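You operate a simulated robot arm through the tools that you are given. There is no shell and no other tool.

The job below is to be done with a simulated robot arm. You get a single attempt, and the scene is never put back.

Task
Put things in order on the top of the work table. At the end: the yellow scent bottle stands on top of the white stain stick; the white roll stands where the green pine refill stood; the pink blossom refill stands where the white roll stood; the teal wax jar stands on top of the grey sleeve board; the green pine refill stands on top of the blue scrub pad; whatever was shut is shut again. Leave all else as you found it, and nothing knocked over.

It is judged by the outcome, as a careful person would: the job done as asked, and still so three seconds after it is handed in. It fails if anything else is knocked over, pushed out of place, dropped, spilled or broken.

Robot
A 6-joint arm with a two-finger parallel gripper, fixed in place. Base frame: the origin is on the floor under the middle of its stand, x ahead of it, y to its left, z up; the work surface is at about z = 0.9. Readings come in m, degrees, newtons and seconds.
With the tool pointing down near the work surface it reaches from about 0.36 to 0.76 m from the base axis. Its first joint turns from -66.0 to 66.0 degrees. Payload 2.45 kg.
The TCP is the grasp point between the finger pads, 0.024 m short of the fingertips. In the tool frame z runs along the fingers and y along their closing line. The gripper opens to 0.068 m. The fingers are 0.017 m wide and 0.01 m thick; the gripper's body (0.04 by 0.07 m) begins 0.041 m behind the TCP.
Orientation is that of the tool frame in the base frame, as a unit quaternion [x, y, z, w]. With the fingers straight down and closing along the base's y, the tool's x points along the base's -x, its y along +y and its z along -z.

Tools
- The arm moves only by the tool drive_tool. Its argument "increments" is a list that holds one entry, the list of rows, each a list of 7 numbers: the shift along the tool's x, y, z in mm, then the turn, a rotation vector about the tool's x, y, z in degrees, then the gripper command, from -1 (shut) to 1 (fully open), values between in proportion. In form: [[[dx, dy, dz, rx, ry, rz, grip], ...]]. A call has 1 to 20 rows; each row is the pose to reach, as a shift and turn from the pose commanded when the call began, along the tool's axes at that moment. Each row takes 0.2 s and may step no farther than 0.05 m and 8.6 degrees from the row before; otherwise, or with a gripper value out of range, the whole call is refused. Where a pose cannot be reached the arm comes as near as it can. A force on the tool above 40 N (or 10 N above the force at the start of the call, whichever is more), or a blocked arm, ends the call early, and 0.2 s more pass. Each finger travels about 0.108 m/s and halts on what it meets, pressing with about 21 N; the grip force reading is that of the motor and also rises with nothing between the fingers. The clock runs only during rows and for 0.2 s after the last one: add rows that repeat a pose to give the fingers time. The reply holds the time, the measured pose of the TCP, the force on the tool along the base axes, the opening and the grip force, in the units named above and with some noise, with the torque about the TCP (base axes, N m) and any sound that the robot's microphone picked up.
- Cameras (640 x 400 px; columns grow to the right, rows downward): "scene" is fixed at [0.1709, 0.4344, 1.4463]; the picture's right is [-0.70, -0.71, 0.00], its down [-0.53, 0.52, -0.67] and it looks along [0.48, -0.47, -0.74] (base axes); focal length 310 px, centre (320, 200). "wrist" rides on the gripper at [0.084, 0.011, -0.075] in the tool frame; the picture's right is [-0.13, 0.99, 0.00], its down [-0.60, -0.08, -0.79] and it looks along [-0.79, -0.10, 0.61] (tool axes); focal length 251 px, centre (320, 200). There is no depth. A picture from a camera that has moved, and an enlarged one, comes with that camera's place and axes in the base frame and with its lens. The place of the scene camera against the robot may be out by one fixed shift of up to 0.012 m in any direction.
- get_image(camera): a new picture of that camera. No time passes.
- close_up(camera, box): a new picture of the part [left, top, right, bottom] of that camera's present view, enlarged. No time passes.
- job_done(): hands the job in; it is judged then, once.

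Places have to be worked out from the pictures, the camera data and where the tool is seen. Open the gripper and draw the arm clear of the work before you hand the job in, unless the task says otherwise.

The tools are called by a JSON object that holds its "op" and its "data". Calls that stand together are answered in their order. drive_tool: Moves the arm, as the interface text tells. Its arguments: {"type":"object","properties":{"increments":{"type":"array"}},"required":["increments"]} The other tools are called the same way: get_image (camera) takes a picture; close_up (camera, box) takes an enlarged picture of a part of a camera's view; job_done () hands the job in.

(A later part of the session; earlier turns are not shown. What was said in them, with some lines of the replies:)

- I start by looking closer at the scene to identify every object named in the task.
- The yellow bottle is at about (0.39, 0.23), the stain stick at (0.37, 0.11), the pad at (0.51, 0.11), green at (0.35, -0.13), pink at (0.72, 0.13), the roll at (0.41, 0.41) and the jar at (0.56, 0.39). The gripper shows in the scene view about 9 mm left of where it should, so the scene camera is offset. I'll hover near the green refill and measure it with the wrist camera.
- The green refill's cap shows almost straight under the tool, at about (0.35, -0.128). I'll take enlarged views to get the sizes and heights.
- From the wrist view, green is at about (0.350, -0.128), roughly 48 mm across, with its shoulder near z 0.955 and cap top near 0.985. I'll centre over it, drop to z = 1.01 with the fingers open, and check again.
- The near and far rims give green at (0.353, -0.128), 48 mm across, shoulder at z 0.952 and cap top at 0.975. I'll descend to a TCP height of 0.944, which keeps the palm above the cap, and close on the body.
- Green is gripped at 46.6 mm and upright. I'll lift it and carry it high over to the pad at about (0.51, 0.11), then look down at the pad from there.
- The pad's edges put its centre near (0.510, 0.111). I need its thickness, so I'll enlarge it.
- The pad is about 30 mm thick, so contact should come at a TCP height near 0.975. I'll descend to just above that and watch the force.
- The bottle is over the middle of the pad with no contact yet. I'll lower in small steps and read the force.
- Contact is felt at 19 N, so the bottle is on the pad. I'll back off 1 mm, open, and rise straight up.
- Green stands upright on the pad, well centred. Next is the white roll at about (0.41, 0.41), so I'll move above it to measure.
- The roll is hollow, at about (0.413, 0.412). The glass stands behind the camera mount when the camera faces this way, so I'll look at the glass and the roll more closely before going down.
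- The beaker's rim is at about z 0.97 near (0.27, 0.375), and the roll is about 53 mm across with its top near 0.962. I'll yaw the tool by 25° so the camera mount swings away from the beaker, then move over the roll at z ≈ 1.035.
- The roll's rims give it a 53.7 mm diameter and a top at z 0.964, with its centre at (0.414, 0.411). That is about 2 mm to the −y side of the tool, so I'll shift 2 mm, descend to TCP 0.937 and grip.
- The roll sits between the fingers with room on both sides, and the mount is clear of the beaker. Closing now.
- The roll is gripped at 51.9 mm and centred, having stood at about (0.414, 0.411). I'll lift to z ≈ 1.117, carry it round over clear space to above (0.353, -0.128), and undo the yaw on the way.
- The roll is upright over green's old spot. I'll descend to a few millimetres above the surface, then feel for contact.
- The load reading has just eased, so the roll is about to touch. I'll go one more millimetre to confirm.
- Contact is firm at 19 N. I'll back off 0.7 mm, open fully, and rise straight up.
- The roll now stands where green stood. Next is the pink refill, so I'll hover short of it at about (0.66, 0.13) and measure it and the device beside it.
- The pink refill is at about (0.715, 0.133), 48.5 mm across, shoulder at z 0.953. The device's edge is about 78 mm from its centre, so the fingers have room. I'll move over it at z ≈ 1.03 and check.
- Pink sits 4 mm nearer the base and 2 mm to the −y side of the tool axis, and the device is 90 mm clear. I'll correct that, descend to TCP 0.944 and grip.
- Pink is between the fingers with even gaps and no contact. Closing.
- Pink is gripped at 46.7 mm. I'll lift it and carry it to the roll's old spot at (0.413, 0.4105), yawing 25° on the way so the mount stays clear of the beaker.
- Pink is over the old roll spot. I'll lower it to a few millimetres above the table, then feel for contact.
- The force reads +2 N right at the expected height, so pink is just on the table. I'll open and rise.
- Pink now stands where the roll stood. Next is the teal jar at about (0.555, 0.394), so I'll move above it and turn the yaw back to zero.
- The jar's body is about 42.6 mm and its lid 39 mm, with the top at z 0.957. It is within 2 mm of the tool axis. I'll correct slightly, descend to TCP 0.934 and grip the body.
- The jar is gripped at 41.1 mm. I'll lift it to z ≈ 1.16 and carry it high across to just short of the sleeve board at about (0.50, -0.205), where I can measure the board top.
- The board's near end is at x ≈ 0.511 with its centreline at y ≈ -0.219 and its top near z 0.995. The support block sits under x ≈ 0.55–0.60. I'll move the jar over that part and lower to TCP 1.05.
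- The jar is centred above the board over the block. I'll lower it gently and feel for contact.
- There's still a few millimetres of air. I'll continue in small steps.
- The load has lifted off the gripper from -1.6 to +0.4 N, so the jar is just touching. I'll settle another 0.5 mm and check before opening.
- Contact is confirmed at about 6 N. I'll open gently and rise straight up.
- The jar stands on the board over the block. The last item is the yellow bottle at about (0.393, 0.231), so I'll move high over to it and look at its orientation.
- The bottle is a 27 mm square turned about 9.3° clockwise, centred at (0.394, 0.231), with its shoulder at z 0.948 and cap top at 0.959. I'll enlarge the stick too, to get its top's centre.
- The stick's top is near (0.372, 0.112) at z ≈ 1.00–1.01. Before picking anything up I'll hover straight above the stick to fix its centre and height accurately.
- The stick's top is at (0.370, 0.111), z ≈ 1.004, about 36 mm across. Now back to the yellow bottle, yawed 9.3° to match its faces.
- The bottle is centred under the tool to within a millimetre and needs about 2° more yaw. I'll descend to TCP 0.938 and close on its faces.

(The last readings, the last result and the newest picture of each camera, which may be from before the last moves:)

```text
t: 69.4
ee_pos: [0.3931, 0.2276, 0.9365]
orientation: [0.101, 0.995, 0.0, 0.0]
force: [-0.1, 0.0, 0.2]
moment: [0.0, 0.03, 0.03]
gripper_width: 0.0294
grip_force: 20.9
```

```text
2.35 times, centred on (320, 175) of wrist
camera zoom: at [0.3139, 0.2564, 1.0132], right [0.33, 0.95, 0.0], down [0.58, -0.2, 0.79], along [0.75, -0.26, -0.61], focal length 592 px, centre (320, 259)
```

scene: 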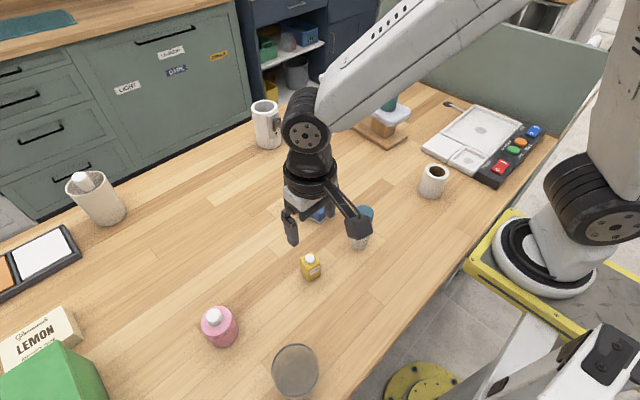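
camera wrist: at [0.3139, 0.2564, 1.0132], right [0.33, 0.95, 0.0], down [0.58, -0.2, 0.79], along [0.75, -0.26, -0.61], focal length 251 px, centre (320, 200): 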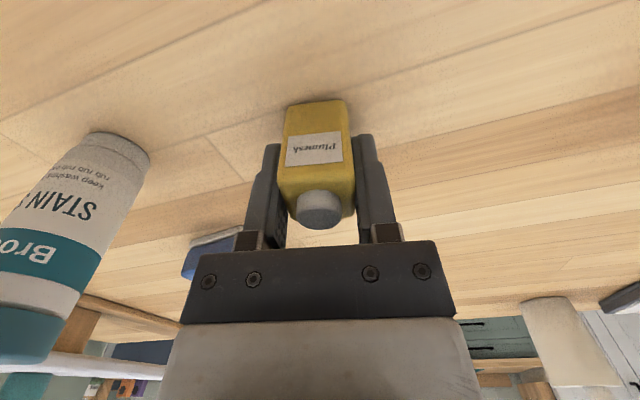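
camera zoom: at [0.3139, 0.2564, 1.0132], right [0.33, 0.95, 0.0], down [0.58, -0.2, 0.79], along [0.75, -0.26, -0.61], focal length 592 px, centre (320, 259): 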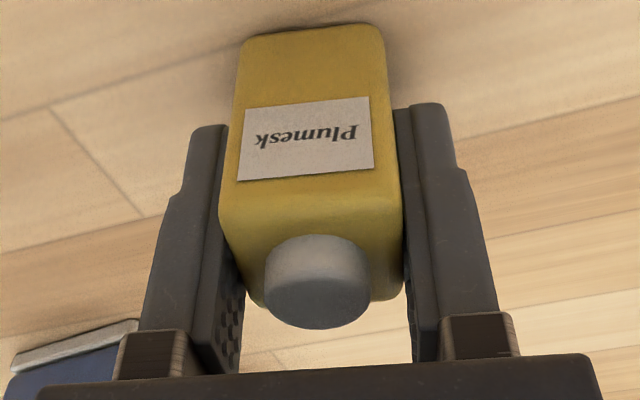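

The bottle is held squarely between the pads at 29.4 mm. I'll lift it to z ≈ 1.13 and bring it over the stick, still well above it.

{"op": "drive_tool", "data": {"increments": [[[0, 0, -40, 0, 0, 0, -1], [0, 0, -88, 0, 0, 0, -1], [0, 0, -136, 0, 0, 0, -1], [0, 0, -182, 0, 0, 0, -1], [-0.5, -30, -182, 0, 0, 0, -1], [-1, -60, -182, 0, 0, 0, -1], [-1.5, -90, -182, 0, 0, 0, -1], [-2, -120.4, -182, 0, 0, 0, -1], [-2, -120.4, -182, 0, 0, 0, -1], [-2, -120.4, -182, 0, 0, 0, -1]]]}}

{"op": "get_image", "data": {"camera": "wrist"}}

{"op": "close_up", "data": {"camera": "wrist", "box": [240, 0, 400, 150]}}

{"op": "close_up", "data": {"camera": "scene", "box": [290, 130, 430, 260]}}

```text
t: 71.6
ee_pos: [0.3719, 0.1099, 1.1182]
orientation: [0.102, 0.995, 0.0, -0.001]
force: [-0.1, -0.3, -0.7]
moment: [-0.03, -0.01, -0.03]
gripper_width: 0.0295
grip_force: 21.2
```

```text
taken
camera wrist: at [0.2934, 0.1386, 1.1943], right [0.33, 0.95, 0.0], down [0.58, -0.2, 0.79], along [0.75, -0.26, -0.61], focal length 251 px, centre (320, 200)
```

wrist: 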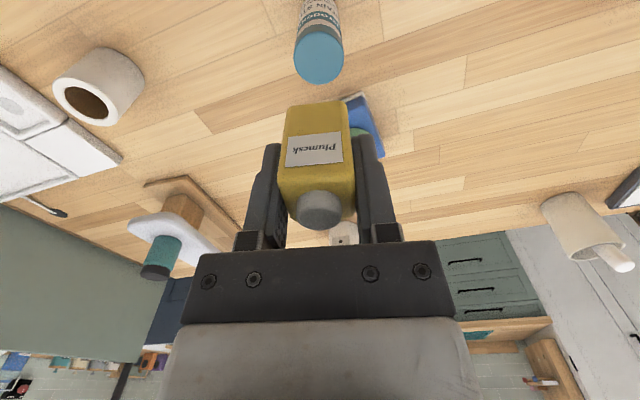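

```text
2.67 times, centred on (320, 75) of wrist
camera zoom: at [0.2934, 0.1386, 1.1943], right [0.33, 0.95, 0.0], down [0.58, -0.2, 0.79], along [0.75, -0.26, -0.61], focal length 670 px, centre (320, 533)
```

zoom: 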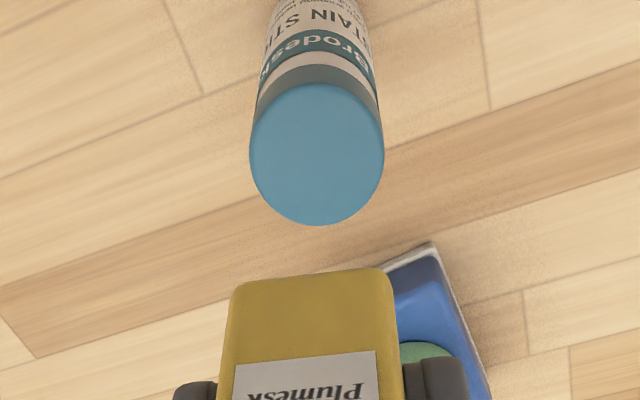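

```text
3.08 times, centred on (360, 195) of scene
camera zoom: at [0.1709, 0.4344, 1.4463], right [-0.7, -0.71, 0.0], down [-0.53, 0.52, -0.67], along [0.48, -0.47, -0.74], focal length 955 px, centre (197, 215)
```

zoom: 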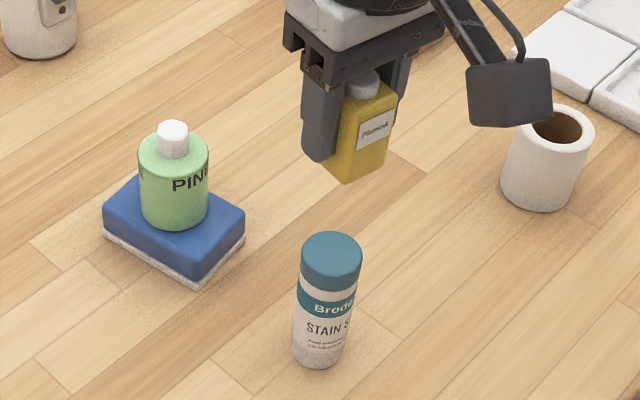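

The stick top is within 1 mm of the tool axis. I'll shift 1 mm, descend to about 10 mm above contact and check again.

{"op": "drive_tool", "data": {"increments": [[[1, 0, 25, 0, 0, 0, -1], [1, 0, 48, 0, 0, 0, -1], [1, 0, 62, 0, 0, 0, -1], [1, 0, 68, 0, 0, 0, -1], [1, 0, 68, 0, 0, 0, -1]]]}}

{"op": "get_image", "data": {"camera": "wrist"}}

{"op": "close_up", "data": {"camera": "wrist", "box": [240, 0, 400, 150]}}

{"op": "close_up", "data": {"camera": "scene", "box": [320, 160, 420, 260]}}

```text
t: 72.8
ee_pos: [0.3693, 0.1108, 1.0521]
orientation: [0.101, 0.995, 0.0, 0.0]
force: [-0.7, -0.2, -0.3]
moment: [-0.02, 0.0, 0.0]
gripper_width: 0.0296
grip_force: 20.8
```

```text
taken
camera wrist: at [0.2911, 0.1402, 1.1274], right [0.33, 0.95, 0.0], down [0.58, -0.2, 0.79], along [0.75, -0.26, -0.61], focal length 251 px, centre (320, 200)
```

wrist: 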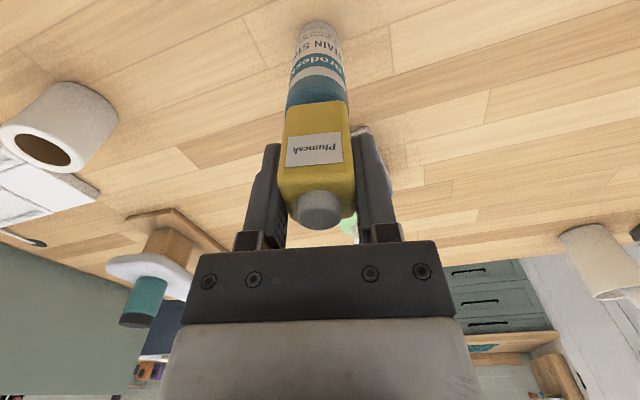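

```text
2.67 times, centred on (320, 75) of wrist
camera zoom: at [0.2911, 0.1402, 1.1274], right [0.33, 0.95, 0.0], down [0.58, -0.2, 0.79], along [0.75, -0.26, -0.61], focal length 670 px, centre (320, 533)
```

zoom: 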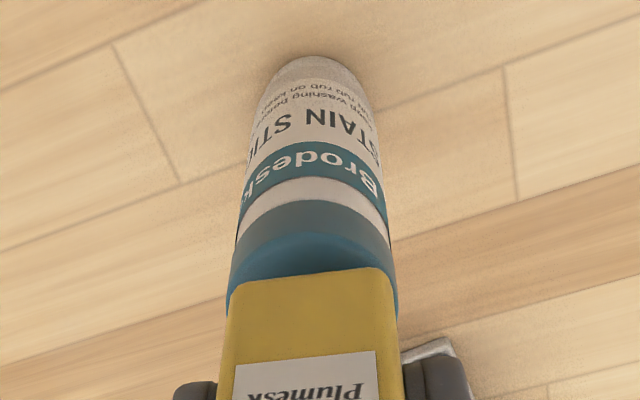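

```text
4.00 times, centred on (370, 210) of scene
camera zoom: at [0.1709, 0.4344, 1.4463], right [-0.7, -0.71, 0.0], down [-0.53, 0.52, -0.67], along [0.48, -0.47, -0.74], focal length 1242 px, centre (120, 160)
```

zoom: 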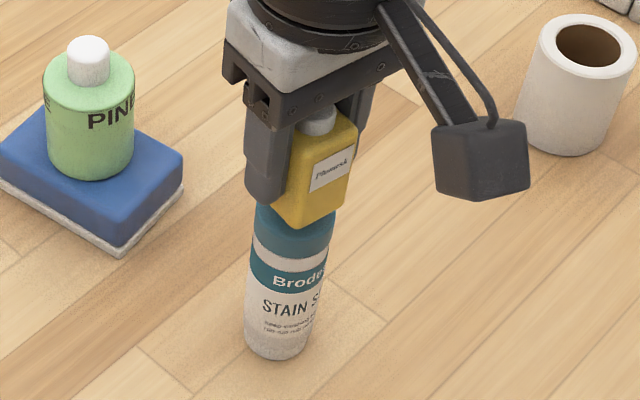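

The bottle lines up with the stick's cap. I'll lower in small steps and read the force.

{"op": "drive_tool", "data": {"increments": [[[0, 0, 2.5, 0, 0, 0, -1], [0, 0, 5, 0, 0, 0, -1], [0, 0, 5, 0, 0, 0, -1]]]}}

{"op": "drive_tool", "data": {"increments": [[[0, 0, 0.8, 0, 0, 0, -1], [0, 0, 1.5, 0, 0, 0, -1], [0, 0, 1.5, 0, 0, 0, -1]]]}}

{"op": "drive_tool", "data": {"increments": [[[0, 0, 0.6, 0, 0, 0, -1], [0, 0, 1.2, 0, 0, 0, -1], [0, 0, 1.2, 0, 0, 0, -1]]]}}

{"op": "close_up", "data": {"camera": "scene", "box": [330, 170, 400, 250]}}

```text
t: 73.6
ee_pos: [0.3695, 0.1105, 1.0459]
orientation: [0.101, 0.995, 0.0, -0.001]
force: [-0.2, 0.6, -0.4]
moment: [0.04, -0.01, 0.02]
gripper_width: 0.0294
grip_force: 21.2
```

```text
t: 74.4
ee_pos: [0.371, 0.1103, 1.0457]
orientation: [0.101, 0.995, 0.001, 0.0]
force: [0.7, 0.5, -0.2]
moment: [0.03, -0.01, 0.04]
gripper_width: 0.0291
grip_force: 20.7
```

```text
t: 75.2
ee_pos: [0.3688, 0.1118, 1.0441]
orientation: [0.1, 0.995, -0.001, 0.0]
force: [0.4, 0.5, 0.1]
moment: [0.0, -0.03, -0.04]
gripper_width: 0.0295
grip_force: 20.9
```

```text
5.00 times, centred on (365, 210) of scene
camera zoom: at [0.1709, 0.4344, 1.4463], right [-0.7, -0.71, 0.0], down [-0.53, 0.52, -0.67], along [0.48, -0.47, -0.74], focal length 1552 px, centre (95, 150)
```

zoom: 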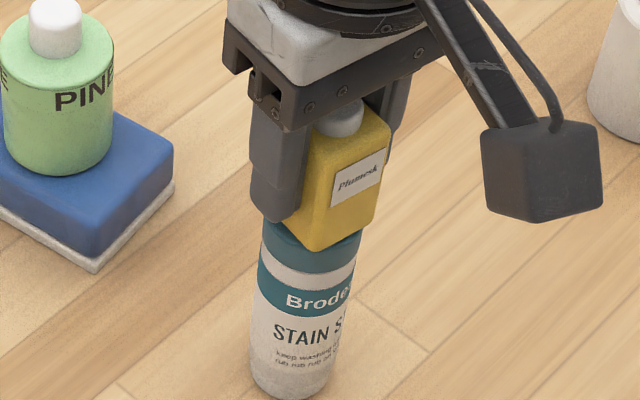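

{"op": "drive_tool", "data": {"increments": [[[0, 0, 0.5, 0, 0, 0, -1], [0, 0, 1, 0, 0, 0, -1], [0, 0, 1, 0, 0, 0, -1]]]}}

{"op": "drive_tool", "data": {"increments": [[[0, 0, 0.5, 0, 0, 0, -1], [0, 0, 1, 0, 0, 0, -1], [0, 0, 1, 0, 0, 0, -1]]]}}

```text
t: 76.0
ee_pos: [0.3699, 0.1113, 1.0441]
orientation: [0.101, 0.995, -0.001, 0.0]
force: [-0.3, -0.8, -0.5]
moment: [-0.04, 0.02, -0.04]
gripper_width: 0.0295
grip_force: 21.3
```

```text
t: 76.8
ee_pos: [0.3699, 0.1121, 1.0426]
orientation: [0.102, 0.995, 0.001, 0.001]
force: [-1.0, -0.2, 14.8]
moment: [-0.03, 0.04, 0.02]
gripper_width: 0.0297
grip_force: 21.2
```

Contact is felt at 14.8 N and z 1.0424. I'll ease up half a millimetre so there's little preload, and look before releasing.

{"op": "drive_tool", "data": {"increments": [[[0, 0, -0.5, 0, 0, 0, -1], [0, 0, -0.5, 0, 0, 0, -1]]]}}

{"op": "close_up", "data": {"camera": "scene", "box": [330, 170, 400, 250]}}

{"op": "close_up", "data": {"camera": "wrist", "box": [230, 0, 410, 250]}}

```text
t: 77.4
ee_pos: [0.3696, 0.1111, 1.042]
orientation: [0.101, 0.995, 0.001, 0.0]
force: [-0.6, 0.4, 11.9]
moment: [-0.02, -0.02, 0.0]
gripper_width: 0.0295
grip_force: 21.6
```

```text
5.00 times, centred on (365, 210) of scene
camera zoom: at [0.1707, 0.4343, 1.4463], right [-0.7, -0.71, 0.0], down [-0.53, 0.52, -0.67], along [0.48, -0.47, -0.74], focal length 1552 px, centre (95, 150)
```

zoom: 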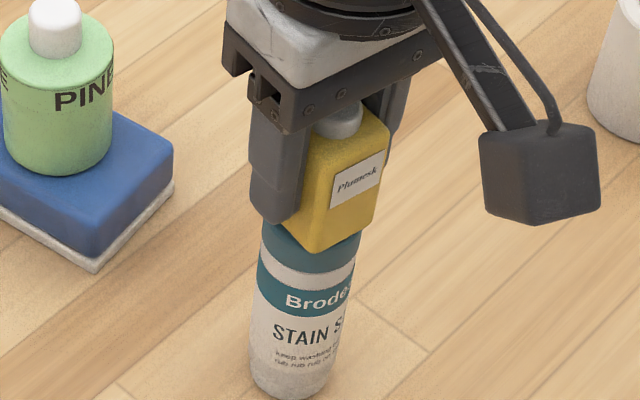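

```text
1.60 times, centred on (320, 125) of wrist
camera zoom: at [0.2907, 0.14, 1.1178], right [0.33, 0.95, 0.0], down [0.58, -0.2, 0.79], along [0.75, -0.26, -0.61], focal length 402 px, centre (320, 320)
```

zoom: 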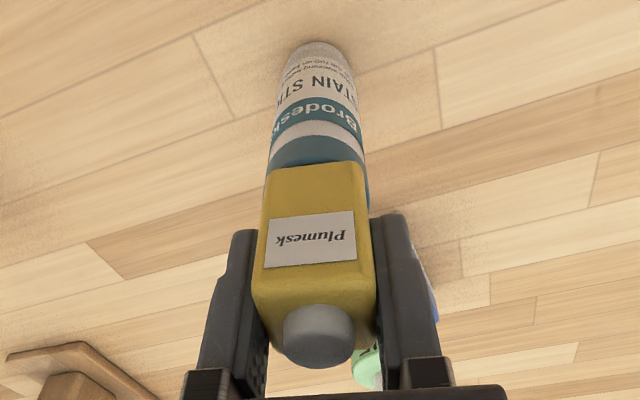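

Still 12 N with the bottle resting. I want a closer look at how the bottle sits relative to the cap before I let go.

{"op": "close_up", "data": {"camera": "scene", "box": [345, 190, 385, 230]}}

{"op": "close_up", "data": {"camera": "wrist", "box": [280, 60, 360, 140]}}

```text
10.00 times, centred on (365, 210) of scene
camera zoom: at [0.1707, 0.4343, 1.4463], right [-0.7, -0.71, 0.0], down [-0.53, 0.52, -0.67], along [0.48, -0.47, -0.74], focal length 3105 px, centre (-130, 100)
```

zoom: 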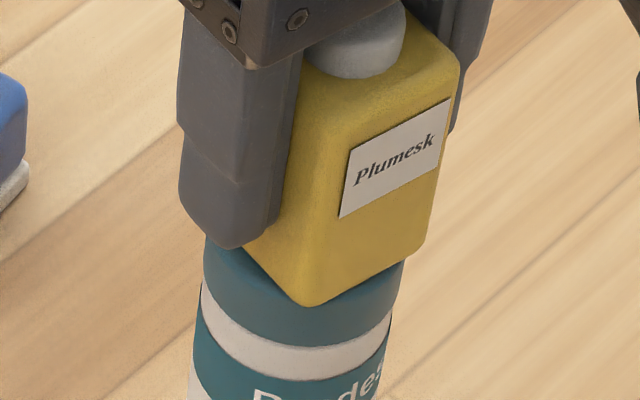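

```text
5.00 times, centred on (320, 100) of wrist
camera zoom: at [0.2907, 0.14, 1.1178], right [0.33, 0.95, 0.0], down [0.58, -0.2, 0.79], along [0.75, -0.26, -0.61], focal length 1257 px, centre (320, 700)
```

zoom: 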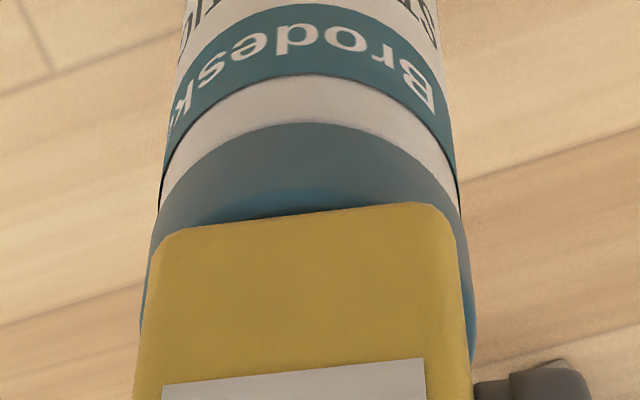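

Both views show the bottle within about 2–3 mm of the cap's centre, fully supported on the 36 mm top. I'll ease off the remaining preload a little more before opening.

{"op": "drive_tool", "data": {"increments": [[[0, 0, -0.5, 0, 0, 0, -1], [0, 0, -0.5, 0, 0, 0, -1]]]}}

```text
t: 78.0
ee_pos: [0.3706, 0.1109, 1.0427]
orientation: [0.101, 0.995, 0.0, -0.001]
force: [1.3, 0.1, 3.2]
moment: [-0.01, -0.04, 0.02]
gripper_width: 0.0296
grip_force: 21.3
```

The preload is down to 3 N. I'll open gradually, then withdraw straight up slowly.

{"op": "drive_tool", "data": {"increments": [[[0, 0, 0, 0, 0, 0, -0.1], [0, 0, 0, 0, 0, 0, 0.0], [0, 0, 0, 0, 0, 0, 0.2], [0, 0, 0, 0, 0, 0, 0.6], [0, 0, 0, 0, 0, 0, 0.6]]]}}

{"op": "close_up", "data": {"camera": "scene", "box": [330, 170, 400, 250]}}

{"op": "close_up", "data": {"camera": "wrist", "box": [230, 0, 410, 250]}}

```text
t: 79.2
ee_pos: [0.37, 0.1119, 1.0433]
orientation: [0.101, 0.995, 0.0, 0.0]
force: [1.3, -0.3, -0.2]
moment: [0.0, 0.01, 0.0]
gripper_width: 0.0546
grip_force: 0.0
```

```text
5.00 times, centred on (365, 210) of scene
camera zoom: at [0.1709, 0.4344, 1.4463], right [-0.7, -0.71, 0.0], down [-0.53, 0.52, -0.67], along [0.48, -0.47, -0.74], focal length 1552 px, centre (95, 150)
```

zoom: 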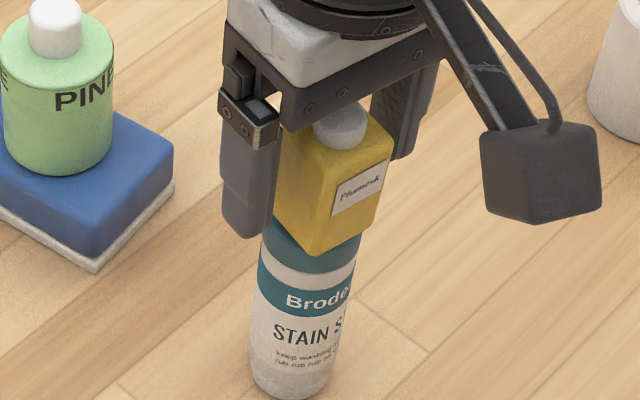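

```text
1.60 times, centred on (320, 125) of wrist
camera zoom: at [0.2906, 0.1401, 1.1183], right [0.33, 0.95, 0.0], down [0.58, -0.2, 0.79], along [0.75, -0.26, -0.61], focal length 402 px, centre (320, 320)
```

zoom: 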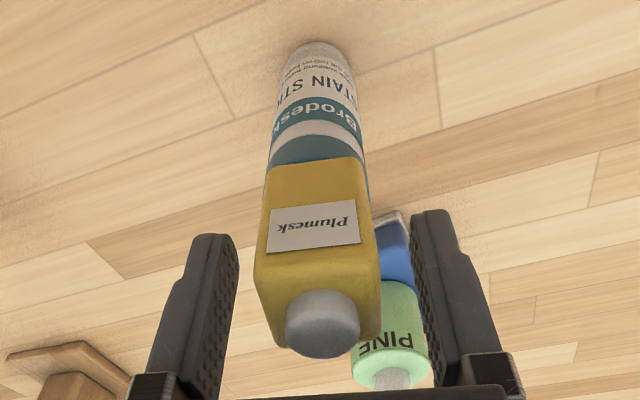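

The bottle stands free and upright on the stick with clear gaps to both fingers. I'll rise straight up.

{"op": "drive_tool", "data": {"increments": [[[0, 0, -6, 0, 0, 0, 0.6], [0, 0, -20, 0, 0, 0, 0.6], [0, 0, -45, 0, 0, 0, 0.6], [0, 0, -80, 0, 0, 0, 0.6], [0, 0, -120, 0, 0, 0, 0.6], [0, 0, -150, 0, 0, 0, 1], [0, 0, -150, 0, 0, 0, 1]]]}}

{"op": "get_image", "data": {"camera": "scene"}}

{"op": "get_image", "data": {"camera": "wrist"}}

{"op": "close_up", "data": {"camera": "scene", "box": [330, 180, 400, 250]}}

```text
t: 80.8
ee_pos: [0.3703, 0.1095, 1.1929]
orientation: [0.1, 0.995, 0.0, 0.0]
force: [-1.7, 0.1, -0.1]
moment: [0.0, 0.0, -0.01]
gripper_width: 0.0678
grip_force: 0.1
```

```text
taken
```

scene: 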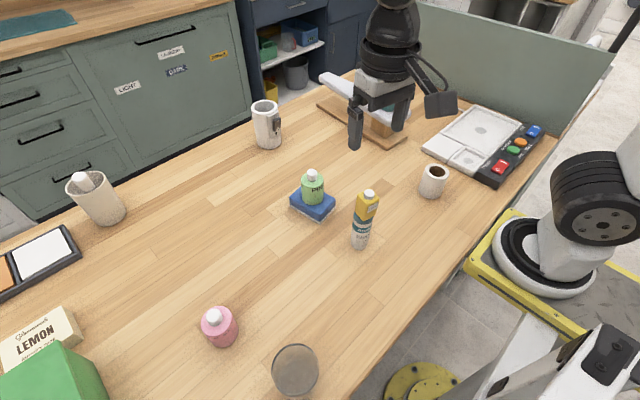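

```text
taken
camera wrist: at [0.2913, 0.1392, 1.2685], right [0.33, 0.95, 0.0], down [0.58, -0.2, 0.79], along [0.75, -0.26, -0.61], focal length 251 px, centre (320, 200)
```

wrist: 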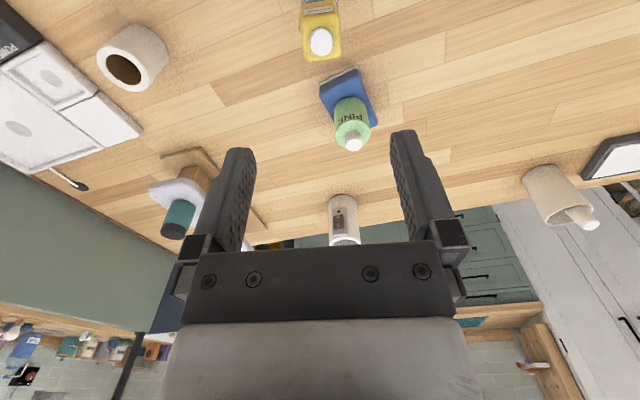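

```text
5.71 times, centred on (365, 215) of scene
camera zoom: at [0.1709, 0.4344, 1.4463], right [-0.7, -0.71, 0.0], down [-0.53, 0.52, -0.67], along [0.48, -0.47, -0.74], focal length 1774 px, centre (63, 114)
```

zoom: 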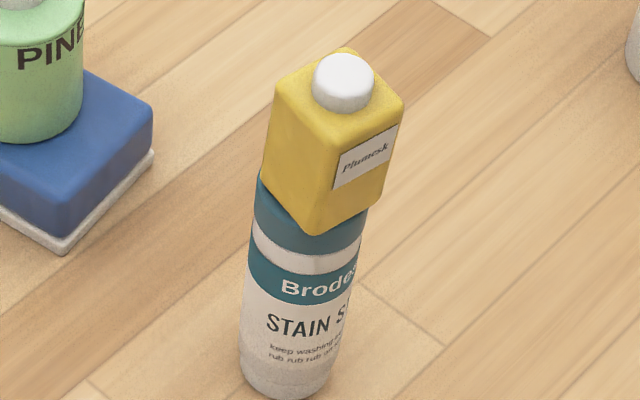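

All five moves look done. I'll draw the arm up and away, then check each placement against the original views.

{"op": "drive_tool", "data": {"increments": [[[-10, -20, -10, 0, 0, 0, 1], [-25, -55, -20, 0, 0, 0, 1], [-40, -90, -30, 0, 0, -4, 1], [-55, -125, -40, 0, 0, -8, 1], [-60, -150, -50, 0, 0, -11.5, 1], [-60, -150, -50, 0, 0, -11.5, 1]]]}}

{"op": "get_image", "data": {"camera": "scene"}}

{"op": "close_up", "data": {"camera": "scene", "box": [160, 230, 340, 400]}}

{"op": "close_up", "data": {"camera": "scene", "box": [340, 70, 560, 210]}}

{"op": "close_up", "data": {"camera": "scene", "box": [280, 150, 400, 260]}}

```text
t: 82.2
ee_pos: [0.3967, -0.0484, 1.2426]
orientation: [0.001, 1.0, 0.0, -0.001]
force: [0.0, 0.4, -0.3]
moment: [-0.02, -0.01, -0.01]
gripper_width: 0.068
grip_force: 0.1
```

```text
taken
```

scene: 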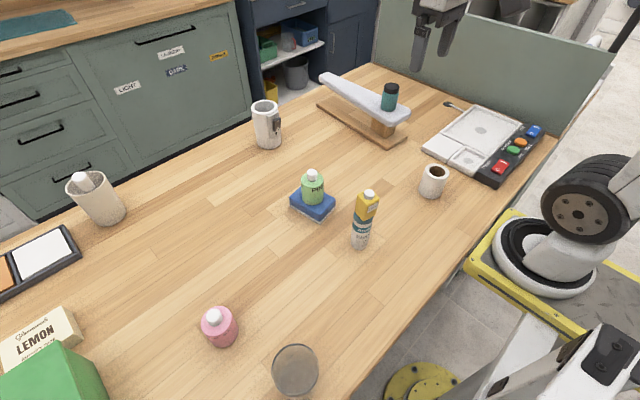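

```text
2.35 times, centred on (250, 315) of scene
camera zoom: at [0.1709, 0.4344, 1.4463], right [-0.7, -0.71, 0.0], down [-0.53, 0.52, -0.67], along [0.48, -0.47, -0.74], focal length 730 px, centre (485, -71)
```

zoom: 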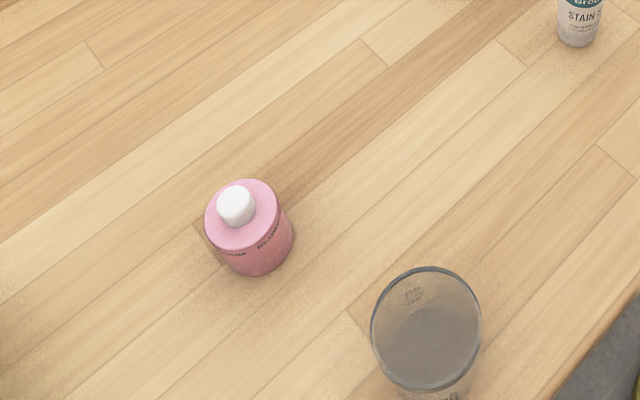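

```text
2.86 times, centred on (450, 140) of scene
camera zoom: at [0.1709, 0.4344, 1.4463], right [-0.7, -0.71, 0.0], down [-0.53, 0.52, -0.67], along [0.48, -0.47, -0.74], focal length 887 px, centre (-51, 371)
```

zoom: 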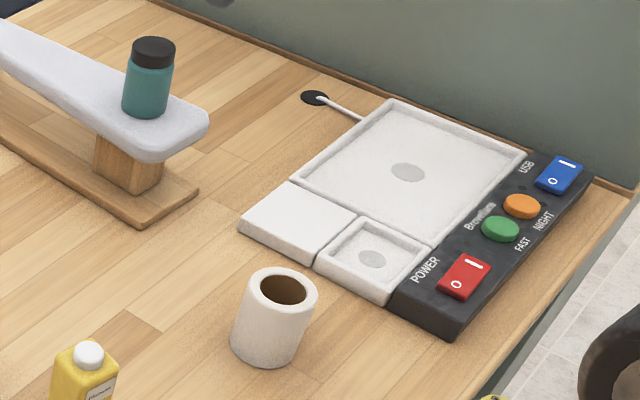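

```text
3.64 times, centred on (340, 205) of scene
camera zoom: at [0.1709, 0.4344, 1.4463], right [-0.7, -0.71, 0.0], down [-0.53, 0.52, -0.67], along [0.48, -0.47, -0.74], focal length 1129 px, centre (247, 182)
```

zoom: 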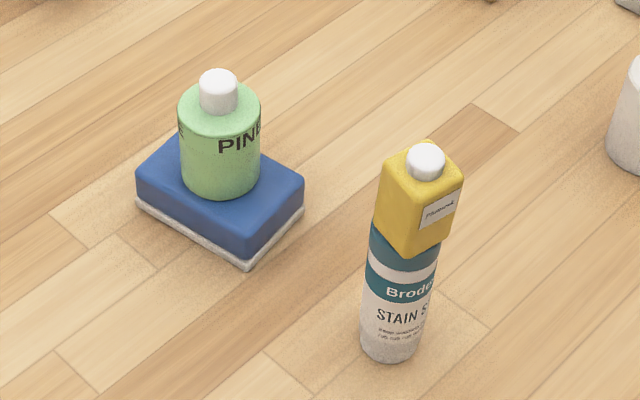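

The checks match the starting views. Pink's base is on the roll's old spot and the roll is on green's old spot. Green is on the pad, the jar is on the sleeve board, and the yellow bottle stands on the unmoved stain stick. Nothing else has shifted, nothing was opened, the gripper is open and the arm is clear, so I'm handing in.

{"op": "job_done", "data": {}}

```text
The job is handed in.
```

The table is in order and the job is handed in. All five items are where you asked, going by the camera pictures taken just before I handed it in:

- **Yellow scent bottle:** it stands on top of the white stain stick, about 2–3 mm off-centre but fully supported. The stick itself has not moved.
- **White roll:** it stands where the green pine refill stood.
- **Pink blossom refill:** it stands where the white roll stood.
- **Teal wax jar:** it stands on top of the grey sleeve board, over the board's support block.
- **Green pine refill:** it stands on top of the blue scrub pad.

I opened nothing, so there was nothing to shut again. Nothing else was knocked over or moved in the final pictures. The gripper is open and the arm is clear of the table.
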